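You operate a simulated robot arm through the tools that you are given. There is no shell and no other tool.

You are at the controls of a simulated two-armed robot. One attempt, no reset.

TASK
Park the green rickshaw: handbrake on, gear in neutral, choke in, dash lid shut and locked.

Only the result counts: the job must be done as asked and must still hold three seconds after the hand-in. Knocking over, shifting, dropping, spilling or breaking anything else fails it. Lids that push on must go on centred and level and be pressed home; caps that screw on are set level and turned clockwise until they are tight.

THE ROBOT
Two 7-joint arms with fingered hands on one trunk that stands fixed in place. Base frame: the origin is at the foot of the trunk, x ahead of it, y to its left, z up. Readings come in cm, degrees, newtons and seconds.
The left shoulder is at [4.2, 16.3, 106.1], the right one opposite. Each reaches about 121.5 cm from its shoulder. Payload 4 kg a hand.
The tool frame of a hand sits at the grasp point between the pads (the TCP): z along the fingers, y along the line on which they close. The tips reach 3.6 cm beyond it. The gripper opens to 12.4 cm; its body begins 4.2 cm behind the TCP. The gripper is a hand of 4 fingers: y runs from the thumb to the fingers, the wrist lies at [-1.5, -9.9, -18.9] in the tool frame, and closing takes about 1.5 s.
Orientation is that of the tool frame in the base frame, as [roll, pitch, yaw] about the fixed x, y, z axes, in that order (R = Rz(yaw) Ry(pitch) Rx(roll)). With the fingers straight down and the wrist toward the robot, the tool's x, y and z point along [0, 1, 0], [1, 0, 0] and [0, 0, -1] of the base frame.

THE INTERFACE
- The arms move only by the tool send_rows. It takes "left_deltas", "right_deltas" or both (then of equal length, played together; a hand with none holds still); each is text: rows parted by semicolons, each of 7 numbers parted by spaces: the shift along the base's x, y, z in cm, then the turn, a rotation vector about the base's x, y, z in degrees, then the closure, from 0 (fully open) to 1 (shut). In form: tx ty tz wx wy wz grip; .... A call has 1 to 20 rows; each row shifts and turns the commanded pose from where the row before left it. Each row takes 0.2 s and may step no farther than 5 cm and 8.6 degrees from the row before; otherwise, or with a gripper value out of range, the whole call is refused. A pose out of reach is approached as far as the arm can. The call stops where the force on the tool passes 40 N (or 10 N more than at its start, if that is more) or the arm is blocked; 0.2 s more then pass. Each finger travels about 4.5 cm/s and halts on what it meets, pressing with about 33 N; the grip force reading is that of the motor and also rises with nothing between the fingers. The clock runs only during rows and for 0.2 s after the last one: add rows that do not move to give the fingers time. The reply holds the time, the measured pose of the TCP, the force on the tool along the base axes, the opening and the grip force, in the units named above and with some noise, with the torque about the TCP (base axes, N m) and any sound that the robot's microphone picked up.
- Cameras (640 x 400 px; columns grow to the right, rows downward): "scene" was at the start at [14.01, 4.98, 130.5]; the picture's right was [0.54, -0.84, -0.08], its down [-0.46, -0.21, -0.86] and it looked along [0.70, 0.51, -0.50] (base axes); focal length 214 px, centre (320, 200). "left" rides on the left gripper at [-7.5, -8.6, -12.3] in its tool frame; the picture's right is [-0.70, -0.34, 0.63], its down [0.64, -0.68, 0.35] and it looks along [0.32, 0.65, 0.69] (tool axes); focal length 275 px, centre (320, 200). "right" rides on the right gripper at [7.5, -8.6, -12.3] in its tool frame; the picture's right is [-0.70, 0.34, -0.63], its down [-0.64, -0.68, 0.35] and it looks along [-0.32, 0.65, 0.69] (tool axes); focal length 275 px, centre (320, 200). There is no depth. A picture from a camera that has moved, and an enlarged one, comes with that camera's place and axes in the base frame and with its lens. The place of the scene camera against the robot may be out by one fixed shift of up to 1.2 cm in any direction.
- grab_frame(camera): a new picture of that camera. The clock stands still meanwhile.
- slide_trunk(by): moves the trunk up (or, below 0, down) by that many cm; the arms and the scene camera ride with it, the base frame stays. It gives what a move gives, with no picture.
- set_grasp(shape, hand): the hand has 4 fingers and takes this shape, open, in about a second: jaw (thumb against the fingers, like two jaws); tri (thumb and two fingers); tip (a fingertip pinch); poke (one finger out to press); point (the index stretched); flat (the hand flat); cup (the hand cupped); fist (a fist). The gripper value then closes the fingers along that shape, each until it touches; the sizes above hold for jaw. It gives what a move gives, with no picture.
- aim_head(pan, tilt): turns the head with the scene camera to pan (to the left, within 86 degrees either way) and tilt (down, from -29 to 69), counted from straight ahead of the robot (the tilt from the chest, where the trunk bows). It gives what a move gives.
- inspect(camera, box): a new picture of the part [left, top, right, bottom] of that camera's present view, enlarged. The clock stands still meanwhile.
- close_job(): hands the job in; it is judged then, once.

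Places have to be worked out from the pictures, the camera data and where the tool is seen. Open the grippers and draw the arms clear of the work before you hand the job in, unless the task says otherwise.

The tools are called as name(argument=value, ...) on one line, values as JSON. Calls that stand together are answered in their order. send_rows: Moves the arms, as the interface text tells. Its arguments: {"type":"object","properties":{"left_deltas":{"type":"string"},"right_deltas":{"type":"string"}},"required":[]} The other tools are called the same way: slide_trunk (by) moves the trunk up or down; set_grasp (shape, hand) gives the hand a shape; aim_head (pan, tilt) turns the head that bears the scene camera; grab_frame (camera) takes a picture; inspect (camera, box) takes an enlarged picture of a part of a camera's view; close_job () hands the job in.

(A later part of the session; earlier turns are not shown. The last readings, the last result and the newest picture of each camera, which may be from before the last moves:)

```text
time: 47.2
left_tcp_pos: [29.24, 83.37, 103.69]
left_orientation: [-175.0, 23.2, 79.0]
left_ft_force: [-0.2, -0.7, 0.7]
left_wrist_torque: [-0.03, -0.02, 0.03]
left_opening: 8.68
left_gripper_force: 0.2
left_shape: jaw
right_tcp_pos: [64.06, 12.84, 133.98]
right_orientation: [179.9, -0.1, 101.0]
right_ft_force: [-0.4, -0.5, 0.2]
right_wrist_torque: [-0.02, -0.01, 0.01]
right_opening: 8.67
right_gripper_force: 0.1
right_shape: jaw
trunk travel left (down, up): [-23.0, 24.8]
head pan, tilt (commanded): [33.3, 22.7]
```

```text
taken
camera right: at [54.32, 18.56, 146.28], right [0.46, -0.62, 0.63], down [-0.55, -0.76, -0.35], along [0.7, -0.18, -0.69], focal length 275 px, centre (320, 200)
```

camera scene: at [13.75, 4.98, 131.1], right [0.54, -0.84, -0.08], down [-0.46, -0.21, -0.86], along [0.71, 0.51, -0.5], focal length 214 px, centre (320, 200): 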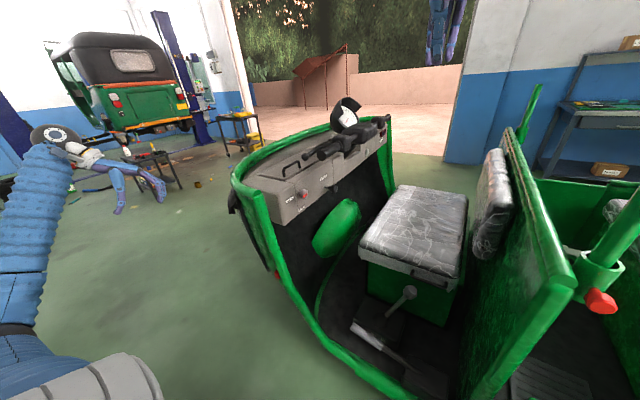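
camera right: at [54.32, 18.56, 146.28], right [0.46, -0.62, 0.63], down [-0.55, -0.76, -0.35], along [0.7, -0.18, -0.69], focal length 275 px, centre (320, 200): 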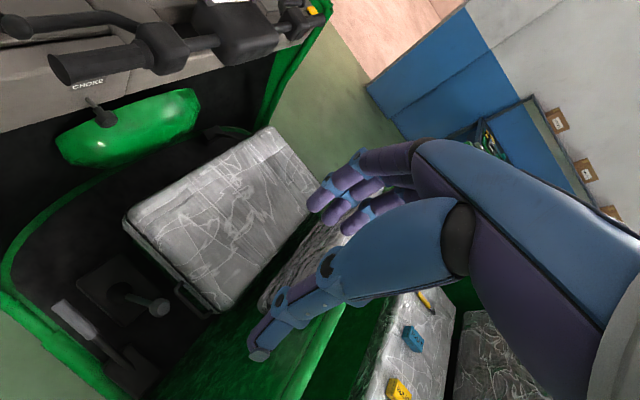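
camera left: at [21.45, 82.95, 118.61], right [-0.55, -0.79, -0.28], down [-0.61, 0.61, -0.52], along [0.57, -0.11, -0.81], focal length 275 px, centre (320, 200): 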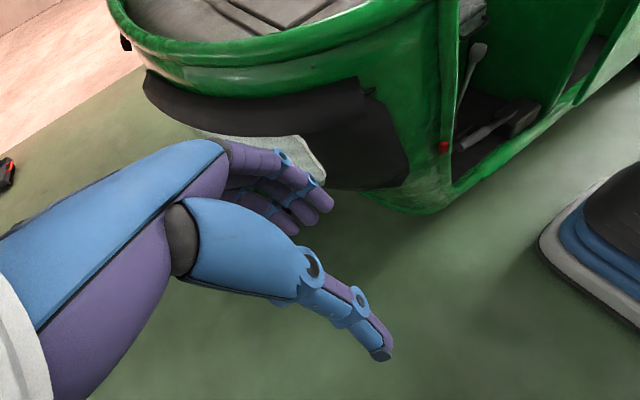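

Both arms are recovered and the rickshaw looks unmoved. I'll verify the dash and the front rim where the left hand touched.

inspect(camera="scene", box=[200, 60, 400, 220])

inspect(camera="scene", box=[300, 230, 500, 400])

grab_frame(camera="left")

```text
2.50 times, centred on (300, 140) of scene
camera zoom: at [13.75, 4.98, 131.1], right [0.54, -0.84, -0.08], down [-0.46, -0.21, -0.86], along [0.71, 0.51, -0.5], focal length 536 px, centre (370, 350)
```

zoom: 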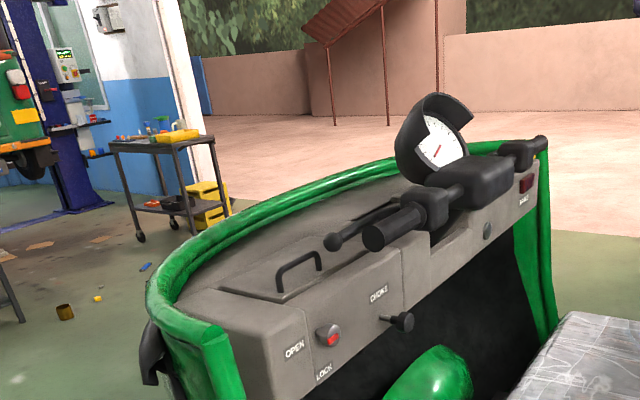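

```text
2.35 times, centred on (400, 315) of scene
camera zoom: at [13.75, 4.98, 131.1], right [0.54, -0.84, -0.08], down [-0.46, -0.21, -0.86], along [0.71, 0.51, -0.5], focal length 505 px, centre (132, -71)
```

zoom: 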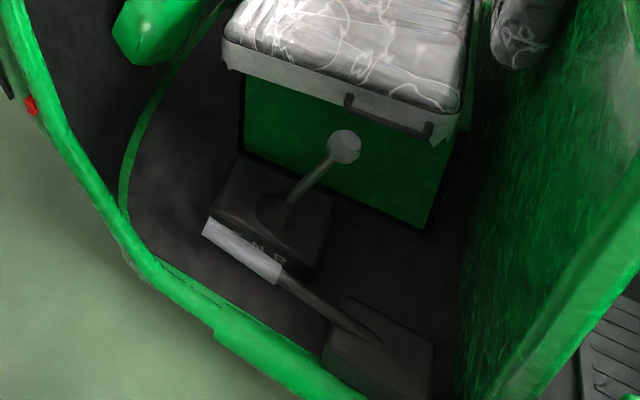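

```text
taken
camera left: at [21.38, 83.05, 118.61], right [-0.55, -0.79, -0.28], down [-0.61, 0.61, -0.52], along [0.58, -0.11, -0.81], focal length 275 px, centre (320, 200)
```

left: 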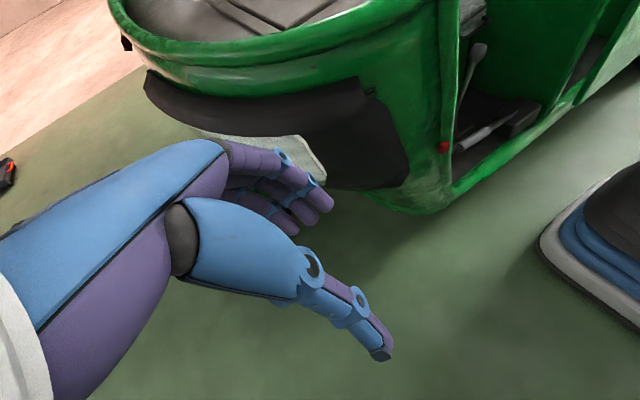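

Nothing is displaced. New plan for the lock: use the left hand from above, fingers down, gripping the knob from its ±x sides, then roll the hand forward about y, which is natural for the arm. First I'll raise the left hand and straighten it in free space.

send_rows(left_deltas="0 0 4 5.65 -1.78 2.97 0.3; 0 0 4 5.65 -1.78 2.97 0.3; 0 0 4 5.65 -1.78 2.97 0.3; 0 0 4 5.65 -1.78 2.97 0.3; 0 0 4 0 0 0 0.3; 0 0 4 0 0 0 0.3")

set_grasp(hand="left", shape="tip")

grab_frame(camera="left")

grab_frame(camera="scene")

```text
time: 48.6
left_tcp_pos: [29.24, 83.34, 128.01]
left_orientation: [179.9, 0.1, 90.1]
left_ft_force: [0.3, -0.2, 0.1]
left_wrist_torque: [-0.01, -0.02, -0.02]
left_opening: 8.65
left_gripper_force: 0.1
left_shape: jaw
right_tcp_pos: [63.85, 12.75, 134.05]
right_orientation: [179.8, -0.3, 100.9]
right_ft_force: [0.8, 0.5, 1.2]
right_wrist_torque: [0.01, -0.01, -0.02]
right_opening: 8.65
right_gripper_force: 0.0
right_shape: jaw
trunk travel left (down, up): [-23.0, 24.8]
head pan, tilt (commanded): [33.3, 22.7]
```

```text
time: 49.5
left_tcp_pos: [29.16, 83.34, 127.93]
left_orientation: [179.8, 0.1, 90.1]
left_ft_force: [0.0, 0.7, -0.9]
left_wrist_torque: [0.03, 0.0, 0.02]
left_opening: 12.35
left_gripper_force: 0.1
left_shape: tip
right_tcp_pos: [64.07, 12.84, 134.01]
right_orientation: [179.9, -0.1, 101.0]
right_ft_force: [-0.7, -0.2, 0.7]
right_wrist_torque: [0.02, -0.03, -0.01]
right_opening: 8.66
right_gripper_force: 0.0
right_shape: jaw
trunk travel left (down, up): [-23.0, 24.8]
head pan, tilt (commanded): [33.3, 22.7]
```

```text
taken
camera left: at [20.46, 75.83, 140.18], right [-0.33, -0.7, -0.63], down [-0.68, 0.64, -0.35], along [0.65, 0.32, -0.69], focal length 275 px, centre (320, 200)
```

left: 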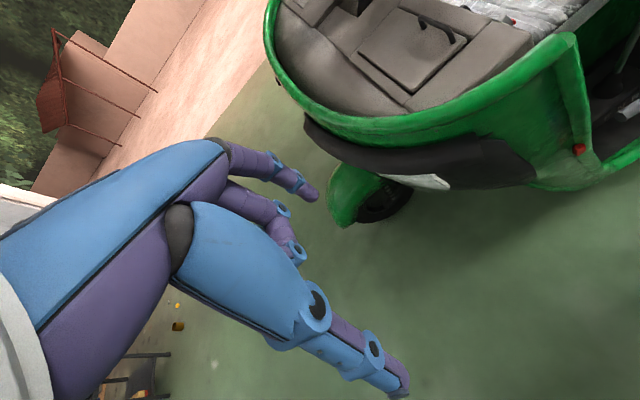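

```text
taken
camera scene: at [13.74, 4.97, 131.1], right [0.54, -0.84, -0.08], down [-0.45, -0.21, -0.86], along [0.71, 0.51, -0.5], focal length 214 px, centre (320, 200)
```

scene: 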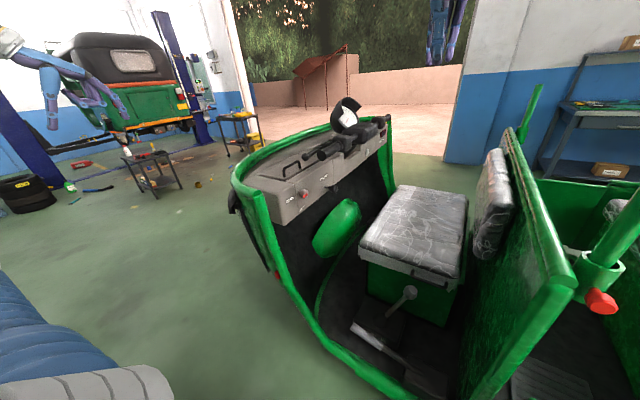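

In "tip" shape the thumb opposes one finger. I'll close it to see where the pinch point lies.

send_rows(left_deltas="0 0 0 0 0 0 1; 0 0 0 0 0 0 1; 0 0 0 0 0 0 1; 0 0 0 0 0 0 1; 0 0 0 0 0 0 1; 0 0 0 0 0 0 1; 0 0 0 0 0 0 1; 0 0 0 0 0 0 1")

inspect(camera="left", box=[160, 120, 440, 400])

inspect(camera="scene", box=[0, 0, 160, 140])

```text
time: 51.3
left_tcp_pos: [29.23, 83.35, 127.8]
left_orientation: [180.0, 0.1, 90.0]
left_ft_force: [0.6, 0.0, 0.8]
left_wrist_torque: [-0.01, -0.02, -0.03]
left_opening: 0.01
left_gripper_force: 21.2
left_shape: tip
right_tcp_pos: [64.14, 12.83, 133.91]
right_orientation: [179.9, -0.1, 101.1]
right_ft_force: [0.5, 0.1, 0.8]
right_wrist_torque: [0.0, 0.03, 0.02]
right_opening: 8.65
right_gripper_force: 0.1
right_shape: jaw
trunk travel left (down, up): [-23.0, 24.8]
head pan, tilt (commanded): [33.3, 22.7]
```

```text
1.43 times, centred on (300, 260) of left
camera zoom: at [20.53, 75.85, 140.16], right [-0.34, -0.7, -0.63], down [-0.68, 0.64, -0.35], along [0.65, 0.32, -0.69], focal length 393 px, centre (349, 114)
```

zoom: 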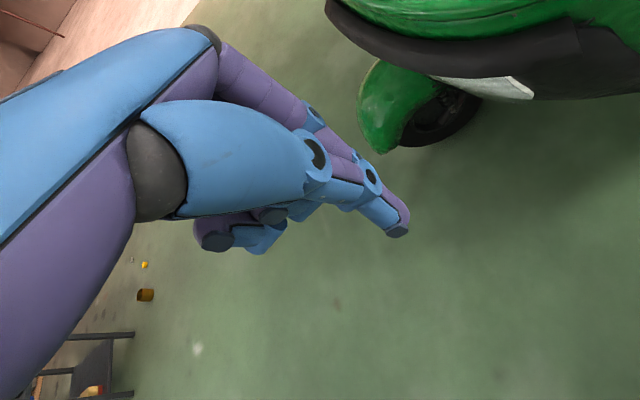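

```text
2.86 times, centred on (80, 70) of scene
camera zoom: at [13.75, 4.99, 131.1], right [0.54, -0.84, -0.08], down [-0.46, -0.21, -0.86], along [0.71, 0.51, -0.5], focal length 613 px, centre (1006, 571)
```

zoom: 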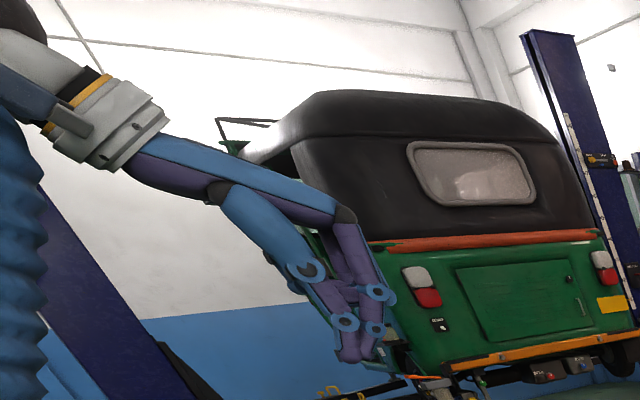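

The tip pinch sits about 5–6 cm beyond the TCP and slightly to the tool's +x side. I'll carry the hand, partly open, above and in front of the lock knob.

send_rows(left_deltas="2.54 -3.62 -0.7 0 0 0 0.5; 2.54 -3.62 -0.7 0 0 0 0.5; 2.54 -3.62 -0.7 0 0 0 0.5; 2.54 -3.62 -0.7 0 0 0 0.5; 2.54 -3.62 -0.7 0 0 0 0.5; 2.54 -3.62 -0.7 0 0 0 0.5; 2.54 -3.62 -0.7 0 0 0 0.5; 2.54 -3.62 -0.7 0 0 0 0.5; 2.54 -3.62 -0.7 0 0 0 0.5; 2.54 -3.62 -0.7 0 0 0 0.5; 2.54 -3.62 -0.7 0 0 0 0.5; 2.54 -3.62 -0.7 0 0 0 0.5; 2.54 -3.62 -0.7 0 0 0 0.5")

grab_frame(camera="left")

grab_frame(camera="scene")

```text
time: 54.1
left_tcp_pos: [62.21, 36.31, 118.72]
left_orientation: [-180.0, 0.1, 90.1]
left_ft_force: [0.4, -0.1, -0.4]
left_wrist_torque: [0.0, 0.03, -0.02]
left_opening: 6.16
left_gripper_force: 0.1
left_shape: tip
right_tcp_pos: [64.4, 12.64, 133.95]
right_orientation: [180.0, -0.2, 101.0]
right_ft_force: [0.0, -0.2, -0.2]
right_wrist_torque: [0.02, 0.02, -0.02]
right_opening: 8.65
right_gripper_force: 0.1
right_shape: jaw
trunk travel left (down, up): [-23.0, 24.8]
head pan, tilt (commanded): [33.3, 22.7]
```

```text
taken
camera left: at [53.65, 28.71, 131.01], right [-0.34, -0.7, -0.63], down [-0.68, 0.64, -0.35], along [0.65, 0.32, -0.69], focal length 275 px, centre (320, 200)
```

left: 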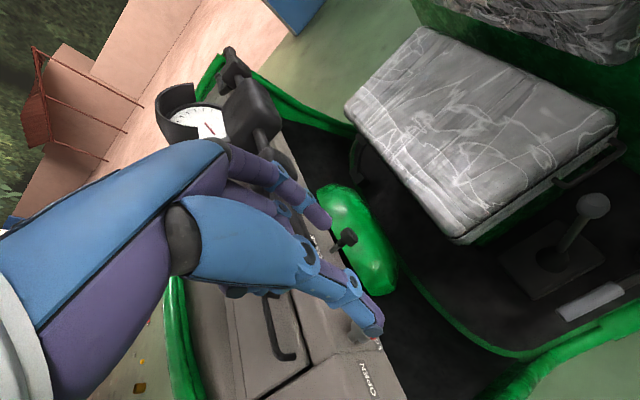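

```text
taken
camera scene: at [13.85, 4.83, 131.08], right [0.54, -0.84, -0.08], down [-0.46, -0.21, -0.86], along [0.71, 0.51, -0.5], focal length 214 px, centre (320, 200)
```

scene: 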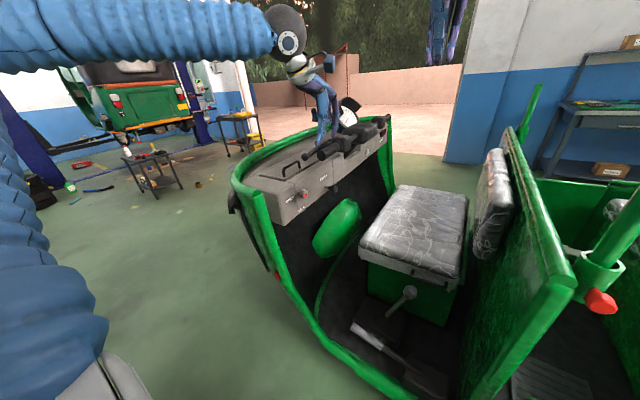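

The hand clears the handlebar. I'll tilt it 25° toward the dash and 15° about y, then take a look before descending.

send_rows(left_deltas="0 0 0 8.33 0 0 0.5; 0 0 0 8.33 0 0 0.5; 0 0 0 8.33 0 0 0.5; 0 0 -1 0 -7.5 0 0.5; 0 0 -1 0 -7.5 0 0.5; -0.2 1 -2.3 0 0 0 0.5; -0.2 1 -2.3 0 0 0 0.5")

grab_frame(camera="left")

inspect(camera="scene", box=[220, 60, 400, 220])

```text
time: 55.7
left_tcp_pos: [61.87, 38.29, 112.24]
left_orientation: [163.4, -24.0, 97.0]
left_ft_force: [0.4, 0.0, 0.2]
left_wrist_torque: [0.03, -0.01, 0.0]
left_opening: 6.19
left_gripper_force: 0.2
left_shape: tip
right_tcp_pos: [64.02, 12.8, 133.95]
right_orientation: [179.8, -0.1, 101.0]
right_ft_force: [0.4, 0.3, -0.7]
right_wrist_torque: [-0.03, 0.0, 0.0]
right_opening: 8.65
right_gripper_force: 0.0
right_shape: jaw
trunk travel left (down, up): [-23.0, 24.8]
head pan, tilt (commanded): [33.3, 22.7]
```

```text
taken
camera left: at [51.53, 26.33, 117.61], right [-0.1, -0.36, -0.93], down [-0.65, 0.73, -0.22], along [0.75, 0.58, -0.31], focal length 275 px, centre (320, 200)
```

left: 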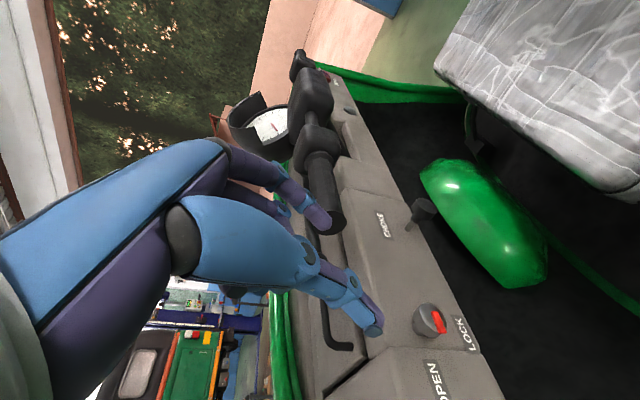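

```text
2.50 times, centred on (310, 140) of scene
camera zoom: at [13.78, 5.01, 131.09], right [0.54, -0.84, -0.08], down [-0.46, -0.21, -0.86], along [0.71, 0.51, -0.5], focal length 536 px, centre (345, 350)
```

zoom: 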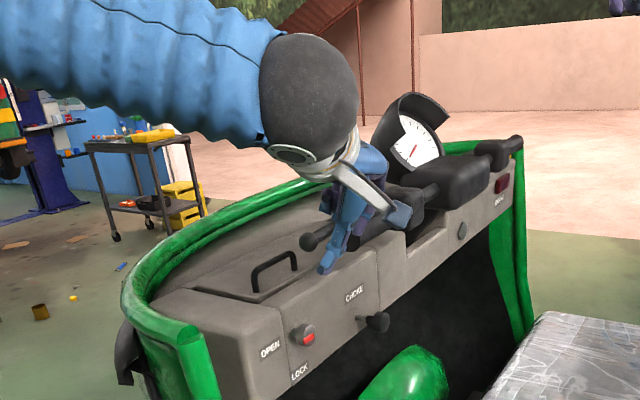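

The camera puts the knob at about [63.4, 47.2, 95.3], consistent with before. I'll sidestep and descend along the finger direction, stopping partway to look.

send_rows(left_deltas="-1.45 0.3 0 0 0 0 0.5; -1.45 0.3 0 0 0 0 0.5; 0.55 0.99 -2.04 0 0 0 0.5; 0.55 0.99 -2.04 0 0 0 0.5; 0.55 0.99 -2.04 0 0 0 0.5")

grab_frame(camera="left")

inspect(camera="scene", box=[250, 100, 390, 220])

```text
time: 56.9
left_tcp_pos: [60.62, 42.05, 105.77]
left_orientation: [163.5, -23.9, 96.9]
left_ft_force: [0.2, 0.7, 0.7]
left_wrist_torque: [-0.01, 0.02, -0.02]
left_opening: 6.16
left_gripper_force: 0.0
left_shape: tip
right_tcp_pos: [64.07, 12.85, 134.03]
right_orientation: [-179.9, -0.1, 100.9]
right_ft_force: [1.1, -0.4, 0.1]
right_wrist_torque: [0.01, -0.01, -0.01]
right_opening: 8.64
right_gripper_force: 0.0
right_shape: jaw
trunk travel left (down, up): [-23.0, 24.8]
head pan, tilt (commanded): [33.3, 22.7]
```

```text
taken
camera left: at [50.21, 30.05, 111.3], right [-0.1, -0.37, -0.93], down [-0.65, 0.73, -0.22], along [0.75, 0.58, -0.31], focal length 275 px, centre (320, 200)
```

left: 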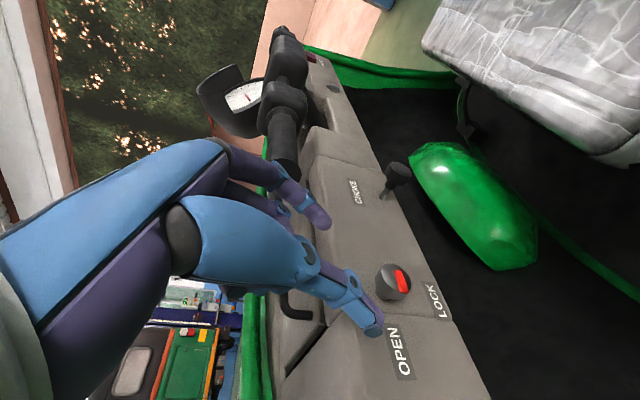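

```text
3.33 times, centred on (320, 160) of scene
camera zoom: at [13.81, 5.05, 131.08], right [0.54, -0.84, -0.08], down [-0.46, -0.21, -0.86], along [0.71, 0.51, -0.5], focal length 715 px, centre (320, 333)
```

zoom: 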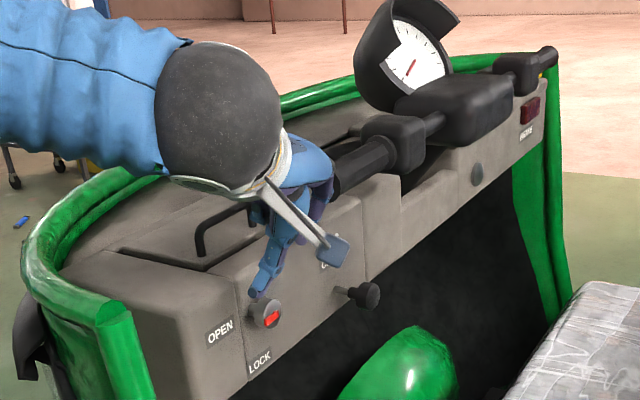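

Alignment looks right: the knob should land between thumb and index. I'll continue the last 7 cm to the grasp pose.

send_rows(left_deltas="0.63 1 -2.2 0 0 0 0.5; 0.63 1 -2.2 0 0 0 0.5; 0.63 1 -2.2 0 0 0 0.5")

grab_frame(camera="left")

inspect(camera="scene", box=[250, 110, 370, 220])

```text
time: 57.7
left_tcp_pos: [62.36, 44.91, 99.41]
left_orientation: [163.5, -24.0, 97.0]
left_ft_force: [0.4, 0.1, -0.5]
left_wrist_torque: [-0.03, 0.01, 0.02]
left_opening: 6.16
left_gripper_force: 0.1
left_shape: tip
right_tcp_pos: [64.25, 12.83, 133.91]
right_orientation: [-180.0, -0.1, 101.0]
right_ft_force: [-0.7, -0.4, 0.2]
right_wrist_torque: [-0.02, 0.03, 0.05]
right_opening: 8.66
right_gripper_force: 0.0
right_shape: jaw
trunk travel left (down, up): [-23.0, 24.8]
head pan, tilt (commanded): [33.3, 22.7]
```

```text
taken
camera left: at [51.89, 32.98, 104.83], right [-0.1, -0.36, -0.93], down [-0.65, 0.73, -0.22], along [0.75, 0.58, -0.31], focal length 275 px, centre (320, 200)
```

left: 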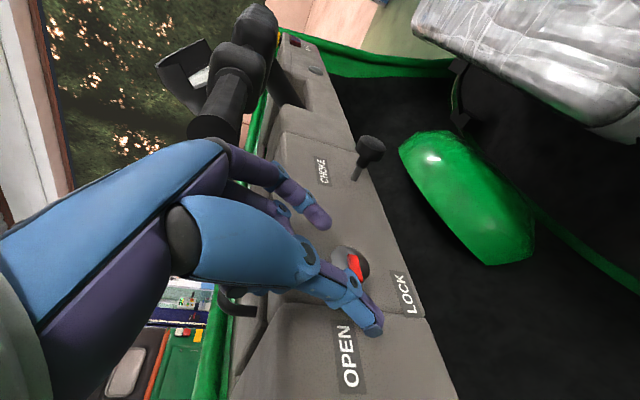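

```text
3.64 times, centred on (310, 165) of scene
camera zoom: at [13.82, 5.05, 131.08], right [0.54, -0.84, -0.08], down [-0.46, -0.21, -0.86], along [0.71, 0.51, -0.5], focal length 780 px, centre (356, 327)
```

zoom: 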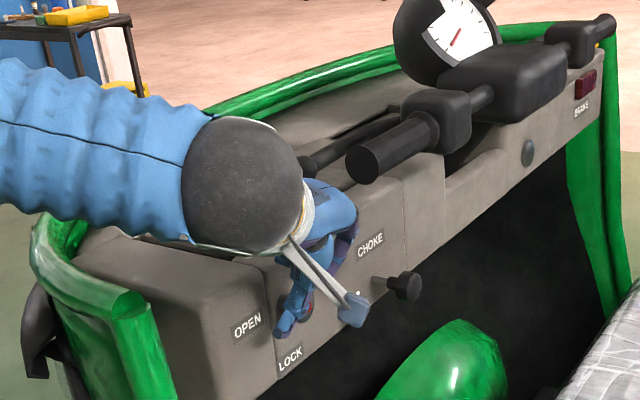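

inspect(camera="left", box=[270, 170, 430, 350])

```text
2.22 times, centred on (350, 260) of left
camera zoom: at [51.89, 32.98, 104.83], right [-0.1, -0.36, -0.93], down [-0.65, 0.73, -0.22], along [0.75, 0.58, -0.31], focal length 612 px, centre (253, 67)
```

zoom: 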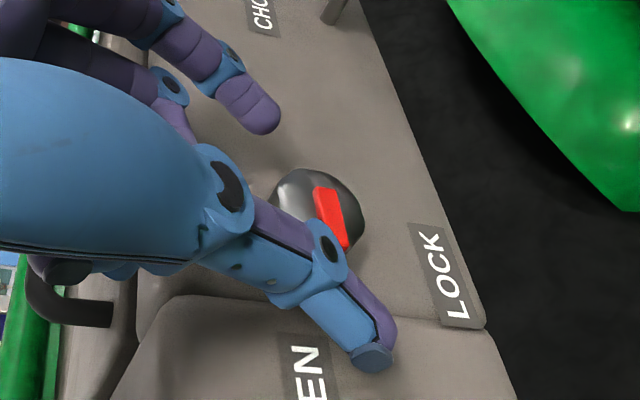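

The knob sits between thumb and index but only near the fingertips. I'll go about 1 cm deeper, then close the pinch.

send_rows(left_deltas="0.13 0.1 -0.5 0 0 0 0.5; 0.13 0.1 -0.5 0 0 0 0.5; 0 0 0 0 0 0 0.65; 0 0 0 0 0 0 0.7; 0 0 0 0 0 0 0.75")

inspect(camera="left", box=[270, 170, 430, 350])

```text
time: 58.9
left_tcp_pos: [62.45, 45.04, 98.43]
left_orientation: [163.4, -24.1, 97.0]
left_ft_force: [0.4, -0.6, -0.1]
left_wrist_torque: [-0.01, -0.03, -0.04]
left_opening: 3.36
left_gripper_force: 0.0
left_shape: tip
right_tcp_pos: [64.12, 12.83, 133.95]
right_orientation: [179.8, 0.0, 101.1]
right_ft_force: [-0.6, -0.7, 0.3]
right_wrist_torque: [0.0, -0.01, -0.02]
right_opening: 8.66
right_gripper_force: 0.0
right_shape: jaw
trunk travel left (down, up): [-23.0, 24.8]
head pan, tilt (commanded): [33.3, 22.7]
```

```text
2.22 times, centred on (350, 260) of left
camera zoom: at [52.11, 33.06, 103.84], right [-0.1, -0.36, -0.93], down [-0.65, 0.73, -0.22], along [0.75, 0.58, -0.31], focal length 612 px, centre (253, 67)
```

zoom: 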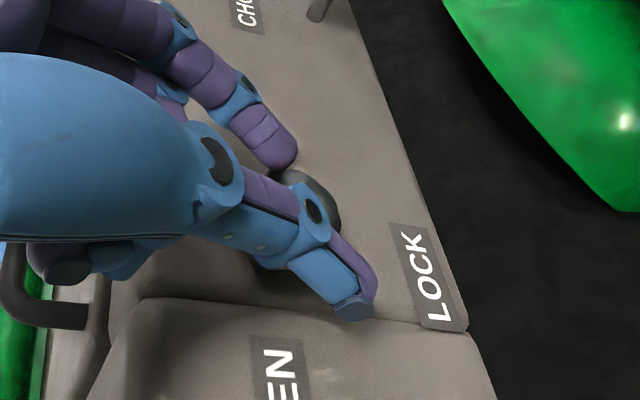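

Fingers are closing in on the knob with no side force. I'll close fully.

send_rows(left_deltas="0 0 0 0 0 0 0.85; 0 0 0 0 0 0 1; 0 0 0 0 0 0 1; 0 0 0 0 0 0 1")

inspect(camera="left", box=[270, 170, 430, 350])

inspect(camera="scene", box=[270, 150, 350, 220])

```text
time: 59.9
left_tcp_pos: [62.7, 45.15, 98.38]
left_orientation: [163.4, -24.0, 96.9]
left_ft_force: [7.4, -2.5, 0.8]
left_wrist_torque: [-0.01, -0.26, -0.2]
left_opening: 0.46
left_gripper_force: 33.4
left_shape: tip
right_tcp_pos: [63.99, 12.62, 133.87]
right_orientation: [179.9, -0.1, 101.0]
right_ft_force: [0.4, 0.0, -0.9]
right_wrist_torque: [-0.02, 0.01, 0.01]
right_opening: 8.67
right_gripper_force: 0.0
right_shape: jaw
trunk travel left (down, up): [-23.0, 24.8]
head pan, tilt (commanded): [33.3, 22.7]
```

```text
2.22 times, centred on (350, 260) of left
camera zoom: at [52.18, 33.03, 103.84], right [-0.1, -0.36, -0.93], down [-0.65, 0.73, -0.22], along [0.76, 0.58, -0.31], focal length 612 px, centre (253, 67)
```

zoom: 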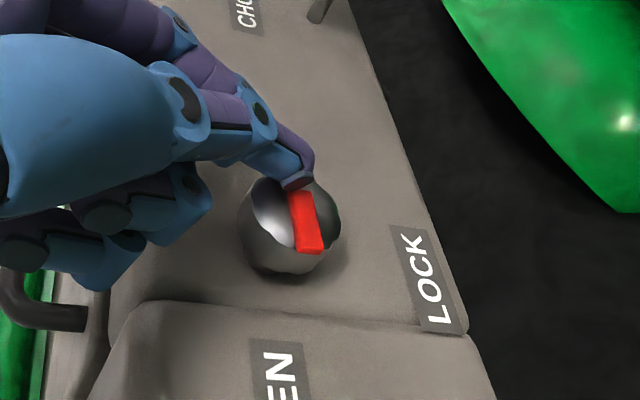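

```text
5.71 times, centred on (310, 185) of scene
camera zoom: at [13.82, 4.94, 131.09], right [0.54, -0.84, -0.08], down [-0.46, -0.21, -0.86], along [0.71, 0.51, -0.5], focal length 1226 px, centre (377, 286)
```

zoom: 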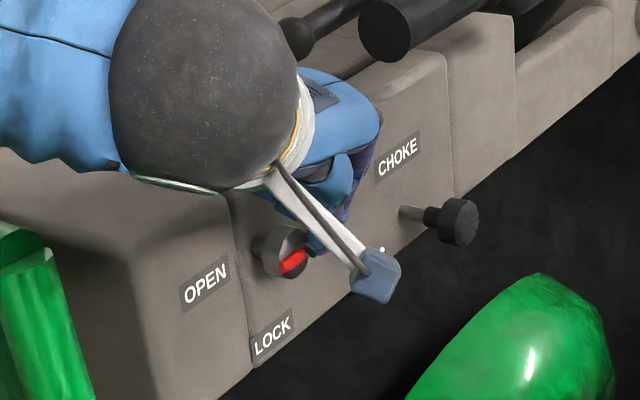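

The fingers slipped past the front of the knob because the tilt was too shallow. I'll open, back off, and tilt the hand to 45° so the pads can reach around the knob without the curled fingers touching the dash.

send_rows(left_deltas="0 0 0 0 0 0 0.5; 0 0 0 0 0 0 0.5; 0 0 0 0 0 0 0.5; -0.7 -1.25 2.6 0 0 0 0.5; -0.7 -1.25 2.6 0 0 0 0.5; 0.05 -1.1 -0.3 6.44 0 1.73 0.5; 0.05 -1.1 -0.3 6.44 0 1.73 0.5; 0.05 -1.1 -0.3 6.44 0 1.73 0.5")

grab_frame(camera="left")

grab_frame(camera="scene")

```text
time: 61.7
left_tcp_pos: [61.51, 39.23, 102.78]
left_orientation: [159.0, -43.2, 104.8]
left_ft_force: [0.4, 0.4, -0.4]
left_wrist_torque: [0.02, 0.01, -0.01]
left_opening: 6.14
left_gripper_force: 0.1
left_shape: tip
right_tcp_pos: [64.23, 12.78, 133.94]
right_orientation: [179.9, -0.2, 101.1]
right_ft_force: [0.4, -0.5, 0.3]
right_wrist_torque: [0.0, 0.01, -0.03]
right_opening: 8.65
right_gripper_force: 0.0
right_shape: jaw
trunk travel left (down, up): [-23.0, 24.8]
head pan, tilt (commanded): [33.3, 22.7]
```

```text
taken
camera left: at [52.3, 25.22, 103.75], right [-0.08, -0.04, -1.0], down [-0.71, 0.7, 0.03], along [0.69, 0.71, -0.09], focal length 275 px, centre (320, 200)
```

left: 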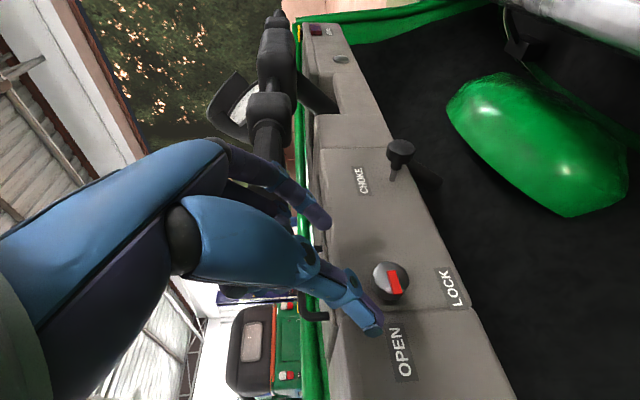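

```text
taken
camera scene: at [13.85, 4.84, 131.08], right [0.54, -0.84, -0.08], down [-0.46, -0.21, -0.86], along [0.71, 0.51, -0.5], focal length 214 px, centre (320, 200)
```

scene: 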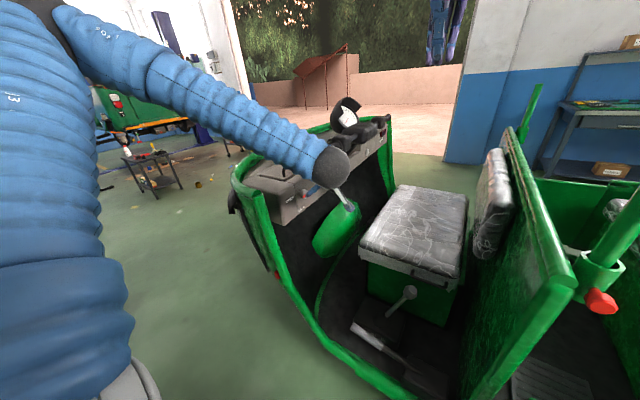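

At 45° now; knob face measured at [63.7, 47.2, 95.2]. I'll approach along the finger direction.

send_rows(left_deltas="0.43 1.65 -1.59 0 0 0 0.5; 0.43 1.65 -1.59 0 0 0 0.5; 0.4 1.6 -1.55 0 0 0 0.5")

inspect(camera="left", box=[270, 170, 430, 350])

inspect(camera="scene", box=[270, 130, 370, 220])

```text
time: 62.5
left_tcp_pos: [62.97, 44.41, 97.79]
left_orientation: [159.2, -43.0, 104.6]
left_ft_force: [-0.4, -0.2, 0.0]
left_wrist_torque: [0.0, 0.0, 0.03]
left_opening: 6.16
left_gripper_force: 0.1
left_shape: tip
right_tcp_pos: [64.23, 12.87, 133.89]
right_orientation: [-180.0, -0.1, 101.0]
right_ft_force: [-0.5, 0.8, 0.4]
right_wrist_torque: [-0.01, 0.0, 0.02]
right_opening: 8.66
right_gripper_force: 0.0
right_shape: jaw
trunk travel left (down, up): [-23.0, 24.8]
head pan, tilt (commanded): [33.3, 22.7]
```

```text
2.22 times, centred on (350, 260) of left
camera zoom: at [53.6, 30.38, 98.88], right [-0.08, -0.05, -1.0], down [-0.71, 0.7, 0.03], along [0.7, 0.71, -0.09], focal length 612 px, centre (253, 67)
```

zoom: 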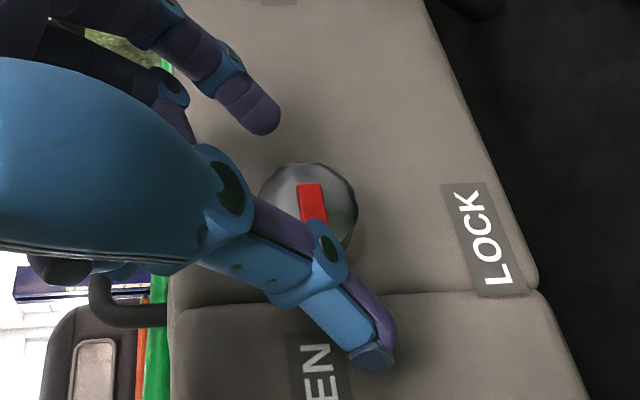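

```text
4.44 times, centred on (320, 175) of scene
camera zoom: at [13.8, 5.04, 131.08], right [0.54, -0.84, -0.08], down [-0.46, -0.21, -0.86], along [0.71, 0.51, -0.5], focal length 953 px, centre (320, 311)
```

zoom: 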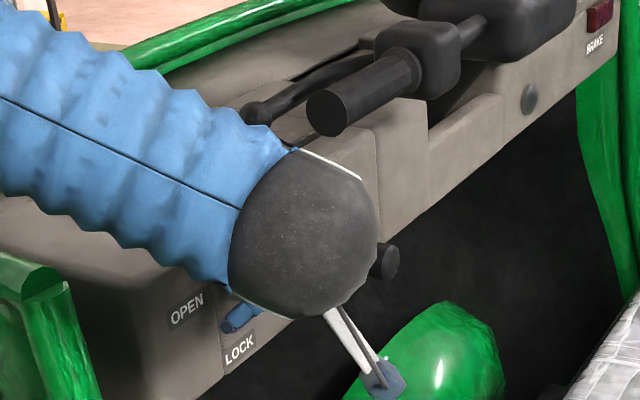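

The knob now lies squarely between the pads. Closing the pinch.

send_rows(left_deltas="0 0 0 0 0 0 0.65; 0 0 0 0 0 0 0.75; 0 0 0 0 0 0 0.85; 0 0 0 0 0 0 1; 0 0 0 0 0 0 1; 0 0 0 0 0 0 1")

inspect(camera="left", box=[270, 170, 430, 350])

```text
time: 63.9
left_tcp_pos: [62.75, 44.32, 97.9]
left_orientation: [159.1, -43.1, 104.6]
left_ft_force: [2.2, -4.7, 2.1]
left_wrist_torque: [0.05, -0.12, -0.29]
left_opening: 1.1
left_gripper_force: 33.0
left_shape: tip
right_tcp_pos: [64.05, 12.77, 133.93]
right_orientation: [179.9, -0.1, 101.0]
right_ft_force: [0.8, 0.8, -0.2]
right_wrist_torque: [-0.01, -0.03, -0.01]
right_opening: 8.63
right_gripper_force: 0.1
right_shape: jaw
trunk travel left (down, up): [-23.0, 24.8]
head pan, tilt (commanded): [33.3, 22.7]
```

```text
2.22 times, centred on (350, 260) of left
camera zoom: at [53.55, 30.24, 98.95], right [-0.08, -0.04, -1.0], down [-0.71, 0.7, 0.03], along [0.7, 0.71, -0.09], focal length 612 px, centre (253, 67)
```

zoom: 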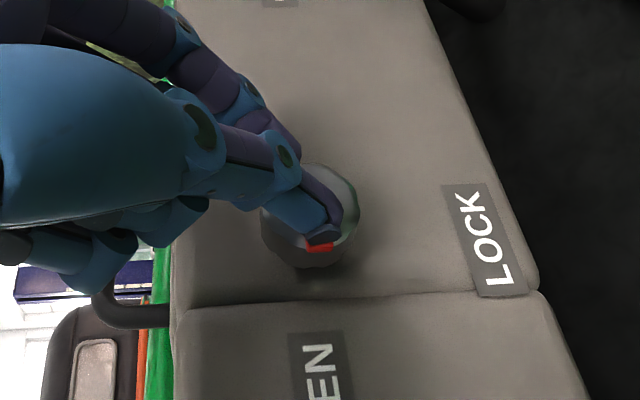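

The thumb landed on the knob's face, so the pads need to go deeper. I'll open slightly, advance about 1.3 cm along the fingers and check again before closing.

send_rows(left_deltas="0 0 0 0 0 0 0.58; 0 0 0 0 0 0 0.58; 0 0 0 0 0 0 0.58; 0.12 0.46 -0.45 0 0 0 0.58; 0.12 0.46 -0.45 0 0 0 0.58; 0 0 0 0 0 0 0.58")

inspect(camera="left", box=[270, 170, 430, 350])

```text
time: 65.3
left_tcp_pos: [62.93, 45.22, 96.98]
left_orientation: [159.1, -43.0, 104.7]
left_ft_force: [-0.1, -0.8, 0.3]
left_wrist_torque: [0.01, 0.01, 0.0]
left_opening: 5.17
left_gripper_force: 0.0
left_shape: tip
right_tcp_pos: [64.18, 12.86, 133.95]
right_orientation: [179.9, -0.1, 101.0]
right_ft_force: [0.6, 0.0, 0.6]
right_wrist_torque: [-0.01, -0.04, 0.01]
right_opening: 8.66
right_gripper_force: 0.1
right_shape: jaw
trunk travel left (down, up): [-23.0, 24.8]
head pan, tilt (commanded): [33.3, 22.7]
```

```text
2.22 times, centred on (350, 260) of left
camera zoom: at [53.71, 31.14, 98.07], right [-0.08, -0.05, -1.0], down [-0.71, 0.7, 0.03], along [0.7, 0.71, -0.09], focal length 612 px, centre (253, 67)
```

zoom: 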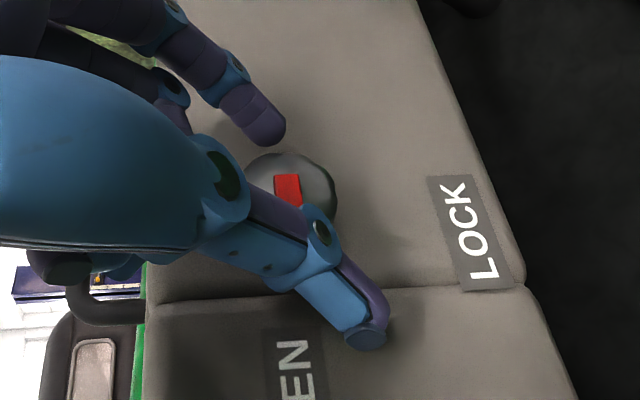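

send_rows(left_deltas="0 0 0 0 0 0 0.7; 0 0 0 0 0 0 0.78; 0 0 0 0 0 0 0.85; 0 0 0 0 0 0 1; 0 0 0 0 0 0 1; 0 0 0 0 0 0 1")

inspect(camera="left", box=[270, 170, 430, 350])

```text
time: 66.7
left_tcp_pos: [62.92, 45.13, 96.92]
left_orientation: [159.1, -42.9, 104.7]
left_ft_force: [-1.0, -2.6, -0.6]
left_wrist_torque: [-0.06, 0.04, -0.03]
left_opening: 2.68
left_gripper_force: 32.9
left_shape: tip
right_tcp_pos: [64.03, 12.78, 134.11]
right_orientation: [180.0, -0.2, 101.0]
right_ft_force: [0.5, 0.3, -0.1]
right_wrist_torque: [-0.01, 0.03, 0.03]
right_opening: 8.66
right_gripper_force: 0.1
right_shape: jaw
trunk travel left (down, up): [-23.0, 24.8]
head pan, tilt (commanded): [33.3, 22.7]
```

```text
2.22 times, centred on (350, 260) of left
camera zoom: at [53.69, 31.12, 98.05], right [-0.08, -0.05, -1.0], down [-0.71, 0.7, 0.03], along [0.7, 0.71, -0.09], focal length 612 px, centre (253, 67)
```

zoom: 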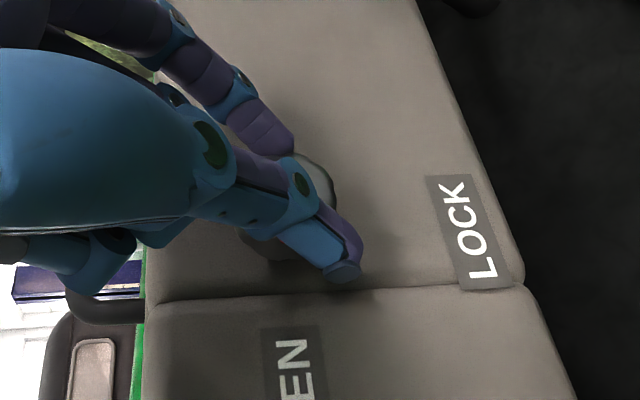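

Gripped: opening stopped at 2.7 cm, which is the knob's diameter. I'll turn about the knob's y axis, first 30°, and check.

send_rows(left_deltas="-0.218 0 -0.110 0 -7.5 0 1; -0.202 0 -0.138 0 -7.5 0 1; -0.182 0 -0.163 0 -7.5 0 1; -0.160 0 -0.185 0 -7.5 0 1")

grab_frame(camera="left")

grab_frame(camera="scene")

```text
time: 67.7
left_tcp_pos: [62.16, 45.08, 96.36]
left_orientation: [125.2, -29.7, 125.2]
left_ft_force: [3.7, -1.2, -4.8]
left_wrist_torque: [-0.1, 0.05, -0.11]
left_opening: 2.67
left_gripper_force: 33.3
left_shape: tip
right_tcp_pos: [64.2, 12.9, 133.95]
right_orientation: [-180.0, -0.1, 101.1]
right_ft_force: [1.1, 0.2, 0.3]
right_wrist_torque: [-0.03, -0.04, 0.01]
right_opening: 8.66
right_gripper_force: 0.1
right_shape: jaw
trunk travel left (down, up): [-23.0, 24.8]
head pan, tilt (commanded): [33.3, 22.7]
```

```text
taken
camera left: at [53.68, 31.13, 92.62], right [0.43, -0.05, -0.9], down [-0.63, 0.7, -0.34], along [0.65, 0.71, 0.27], focal length 275 px, centre (320, 200)
```

left: 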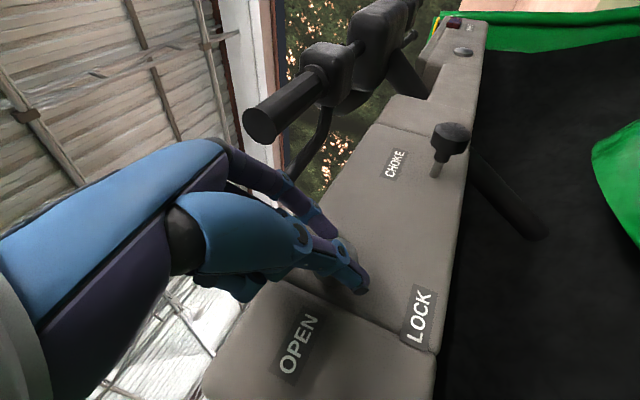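

```text
taken
camera scene: at [13.82, 5.0, 131.08], right [0.54, -0.84, -0.08], down [-0.46, -0.21, -0.86], along [0.71, 0.51, -0.5], focal length 214 px, centre (320, 200)
```

scene: 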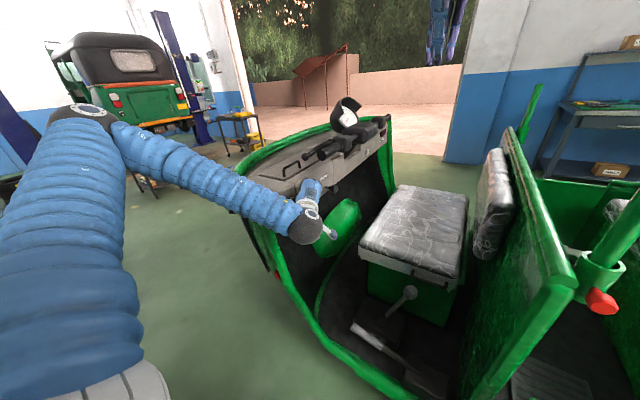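

The knob turns smoothly with little force. Continuing another 30°.

send_rows(left_deltas="-0.134 0 -0.204 0 -7.5 0 1; -0.106 0 -0.220 0 -7.5 0 1; -0.077 0 -0.232 0 -7.5 0 1; -0.045 0 -0.240 0 -7.5 0 1")

grab_frame(camera="left")

grab_frame(camera="scene")

```text
time: 68.7
left_tcp_pos: [61.94, 45.15, 95.55]
left_orientation: [100.6, -10.2, 133.9]
left_ft_force: [16.8, 3.9, -4.4]
left_wrist_torque: [-0.07, 0.14, -0.21]
left_opening: 2.8
left_gripper_force: 33.0
left_shape: tip
right_tcp_pos: [64.14, 12.83, 134.02]
right_orientation: [179.9, -0.2, 100.9]
right_ft_force: [-0.8, -0.3, 0.6]
right_wrist_torque: [0.01, -0.02, 0.0]
right_opening: 8.66
right_gripper_force: 0.1
right_shape: jaw
trunk travel left (down, up): [-23.0, 24.8]
head pan, tilt (commanded): [33.3, 22.7]
```

```text
taken
camera left: at [56.37, 31.13, 88.23], right [0.82, -0.05, -0.56], down [-0.38, 0.7, -0.61], along [0.42, 0.71, 0.56], focal length 275 px, centre (320, 200)
```

left: 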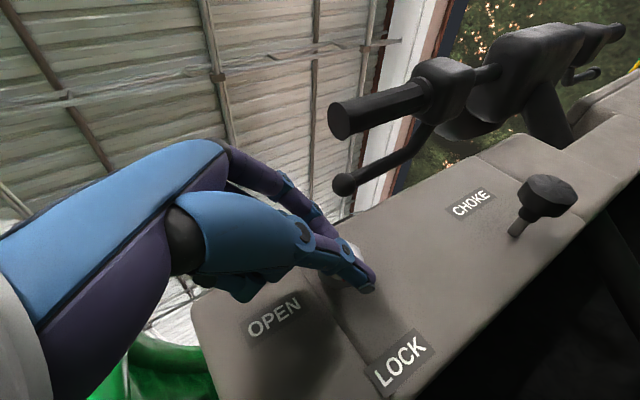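

```text
taken
camera scene: at [13.78, 4.97, 131.11], right [0.54, -0.84, -0.08], down [-0.46, -0.21, -0.86], along [0.71, 0.51, -0.5], focal length 214 px, centre (320, 200)
```

scene: 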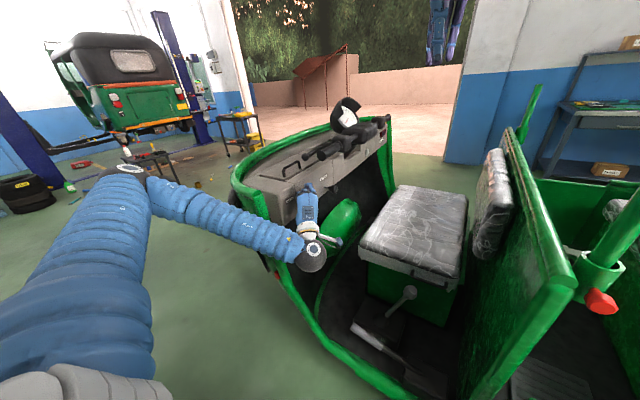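

Now 60° turned, with a 17 N sideways reaction. I'll nudge slightly toward +x while continuing.

send_rows(left_deltas="0.1 0 -0.244 0 -7.5 0 1; 0.1 0 -0.244 0 -7.5 0 1")

inspect(camera="left", box=[270, 200, 470, 400])

inspect(camera="scene", box=[270, 150, 370, 240])

```text
time: 69.1
left_tcp_pos: [62.21, 45.75, 96.36]
left_orientation: [96.6, -6.5, 133.1]
left_ft_force: [-9.4, -36.3, -8.4]
left_wrist_torque: [-0.59, 0.47, -0.76]
left_opening: 2.99
left_gripper_force: 32.7
left_shape: tip
left hand out of reach, approached as far as the arm can: row 1, 2
right_tcp_pos: [64.14, 12.54, 133.9]
right_orientation: [179.9, -0.1, 101.1]
right_ft_force: [0.7, -0.3, 0.4]
right_wrist_torque: [0.0, 0.02, -0.05]
right_opening: 8.67
right_gripper_force: 0.1
right_shape: jaw
trunk travel left (down, up): [-23.0, 24.8]
head pan, tilt (commanded): [33.3, 22.7]
stopped in row 2 (left hand): the force on the tool passed its limit at 68 N (the readings are from after the stop); the commanded pose is now the measured one
```

```text
2.00 times, centred on (370, 300) of left
camera zoom: at [56.96, 31.89, 88.49], right [0.87, -0.07, -0.48], down [-0.3, 0.71, -0.64], along [0.39, 0.7, 0.6], focal length 551 px, centre (220, 0)
```

zoom: 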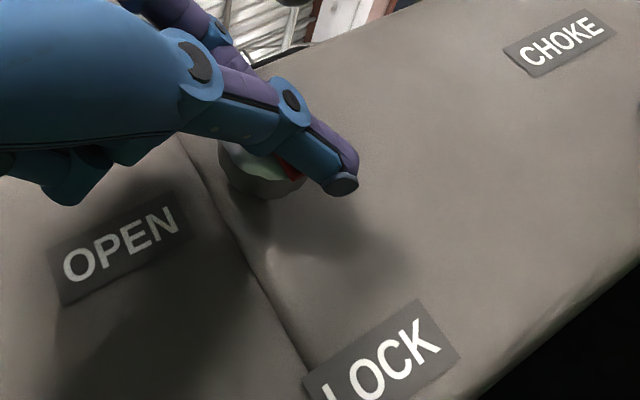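

```text
4.44 times, centred on (320, 195) of scene
camera zoom: at [13.74, 4.76, 131.11], right [0.54, -0.84, -0.08], down [-0.46, -0.21, -0.87], along [0.71, 0.51, -0.49], focal length 953 px, centre (320, 222)
```

zoom: 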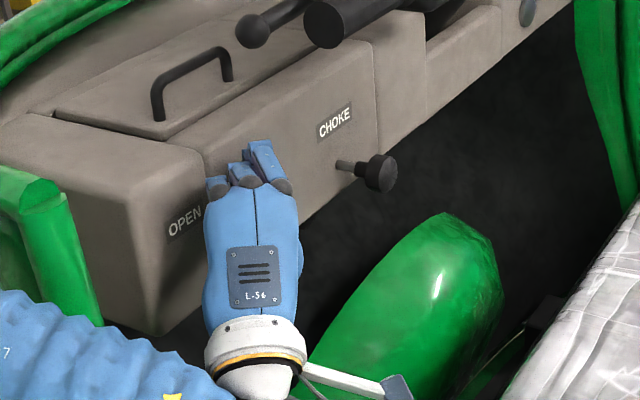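

The arm hit its limit near 65° and pressed the dash slightly. I'll release the knob and back off a little before regrasping.

send_rows(left_deltas="0 -0.3 0 0 0 0 0.55; 0 -0.2 0 0 0 0 0.5; 0 0 0 0 0 0 0.5")

inspect(camera="left", box=[270, 170, 470, 370])

```text
time: 69.9
left_tcp_pos: [62.17, 45.9, 96.54]
left_orientation: [96.7, -6.6, 133.1]
left_ft_force: [1.3, 0.2, -1.2]
left_wrist_torque: [-0.02, 0.0, 0.06]
left_opening: 6.2
left_gripper_force: 0.0
left_shape: tip
right_tcp_pos: [64.16, 12.76, 134.0]
right_orientation: [179.9, -0.1, 101.1]
right_ft_force: [0.5, 0.1, -0.6]
right_wrist_torque: [0.04, 0.0, 0.04]
right_opening: 8.69
right_gripper_force: 0.0
right_shape: jaw
trunk travel left (down, up): [-23.0, 24.8]
head pan, tilt (commanded): [33.3, 22.7]
```

```text
2.00 times, centred on (370, 270) of left
camera zoom: at [57.05, 31.89, 88.58], right [0.87, -0.07, -0.48], down [-0.3, 0.71, -0.64], along [0.38, 0.7, 0.6], focal length 551 px, centre (220, 60)
```

zoom: 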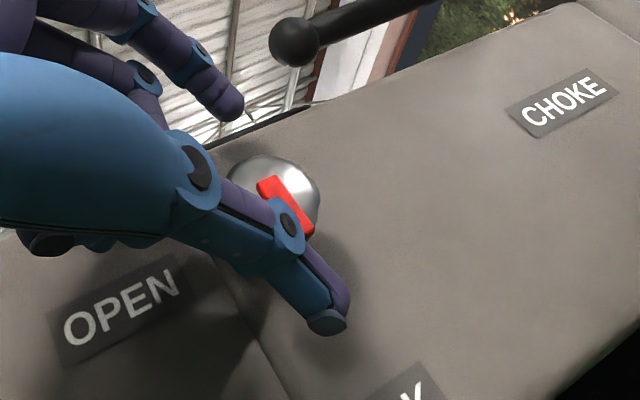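

The pointer now points straight down to LOCK. I'll back the hand out along the finger direction and confirm.

send_rows(left_deltas="-1.8 -1.9 0.3 0 0 0 0.5; -1.8 -1.9 0.3 0 0 0 0.5; -1.8 -1.9 0.3 0 0 0 0.5; -1.8 -1.9 0.3 0 0 0 0.5")

grab_frame(camera="left")

grab_frame(camera="scene")

```text
time: 70.9
left_tcp_pos: [56.08, 44.2, 101.18]
left_orientation: [96.6, -6.6, 133.1]
left_ft_force: [0.6, -0.4, 1.1]
left_wrist_torque: [0.01, -0.02, -0.01]
left_opening: 6.19
left_gripper_force: 0.1
left_shape: tip
left hand out of reach, approached as far as the arm can: row 1, 2, 3, 4
right_tcp_pos: [64.08, 12.77, 133.92]
right_orientation: [179.8, -0.1, 100.9]
right_ft_force: [-0.3, -0.1, 0.0]
right_wrist_torque: [0.01, 0.02, 0.03]
right_opening: 8.64
right_gripper_force: 0.1
right_shape: jaw
trunk travel left (down, up): [-23.0, 24.8]
head pan, tilt (commanded): [33.3, 22.7]
```

```text
taken
camera left: at [51.04, 30.27, 93.29], right [0.87, -0.07, -0.48], down [-0.3, 0.71, -0.64], along [0.39, 0.7, 0.6], focal length 275 px, centre (320, 200)
```

left: 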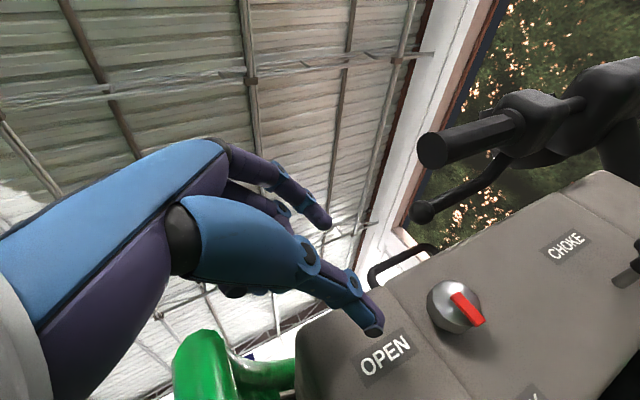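

```text
taken
camera scene: at [13.74, 4.96, 131.1], right [0.54, -0.84, -0.08], down [-0.45, -0.21, -0.86], along [0.71, 0.51, -0.5], focal length 214 px, centre (320, 200)
```

scene: 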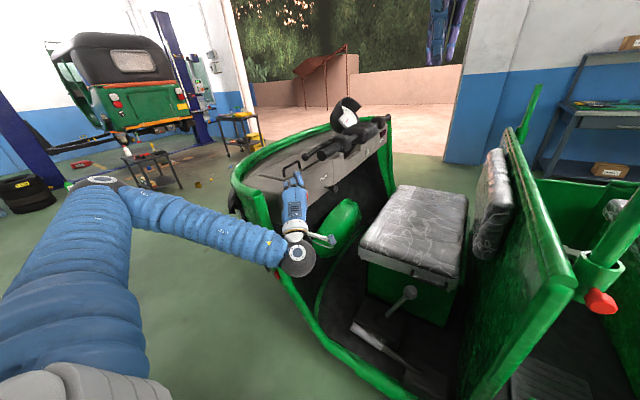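

inspect(camera="left", box=[400, 250, 560, 400])

```text
2.67 times, centred on (480, 325) of left
camera zoom: at [51.04, 30.27, 93.29], right [0.87, -0.07, -0.48], down [-0.3, 0.71, -0.64], along [0.39, 0.7, 0.6], focal length 734 px, centre (-107, -133)
```

zoom: 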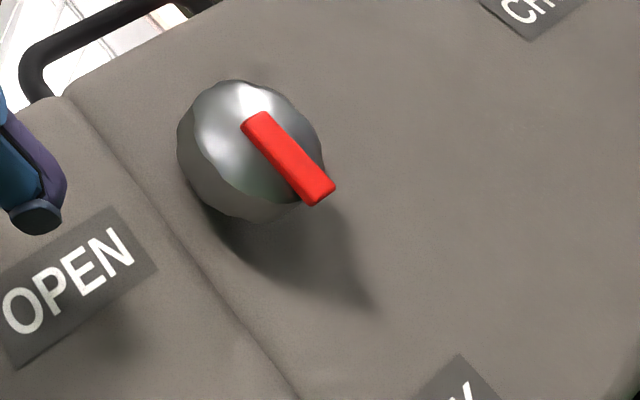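

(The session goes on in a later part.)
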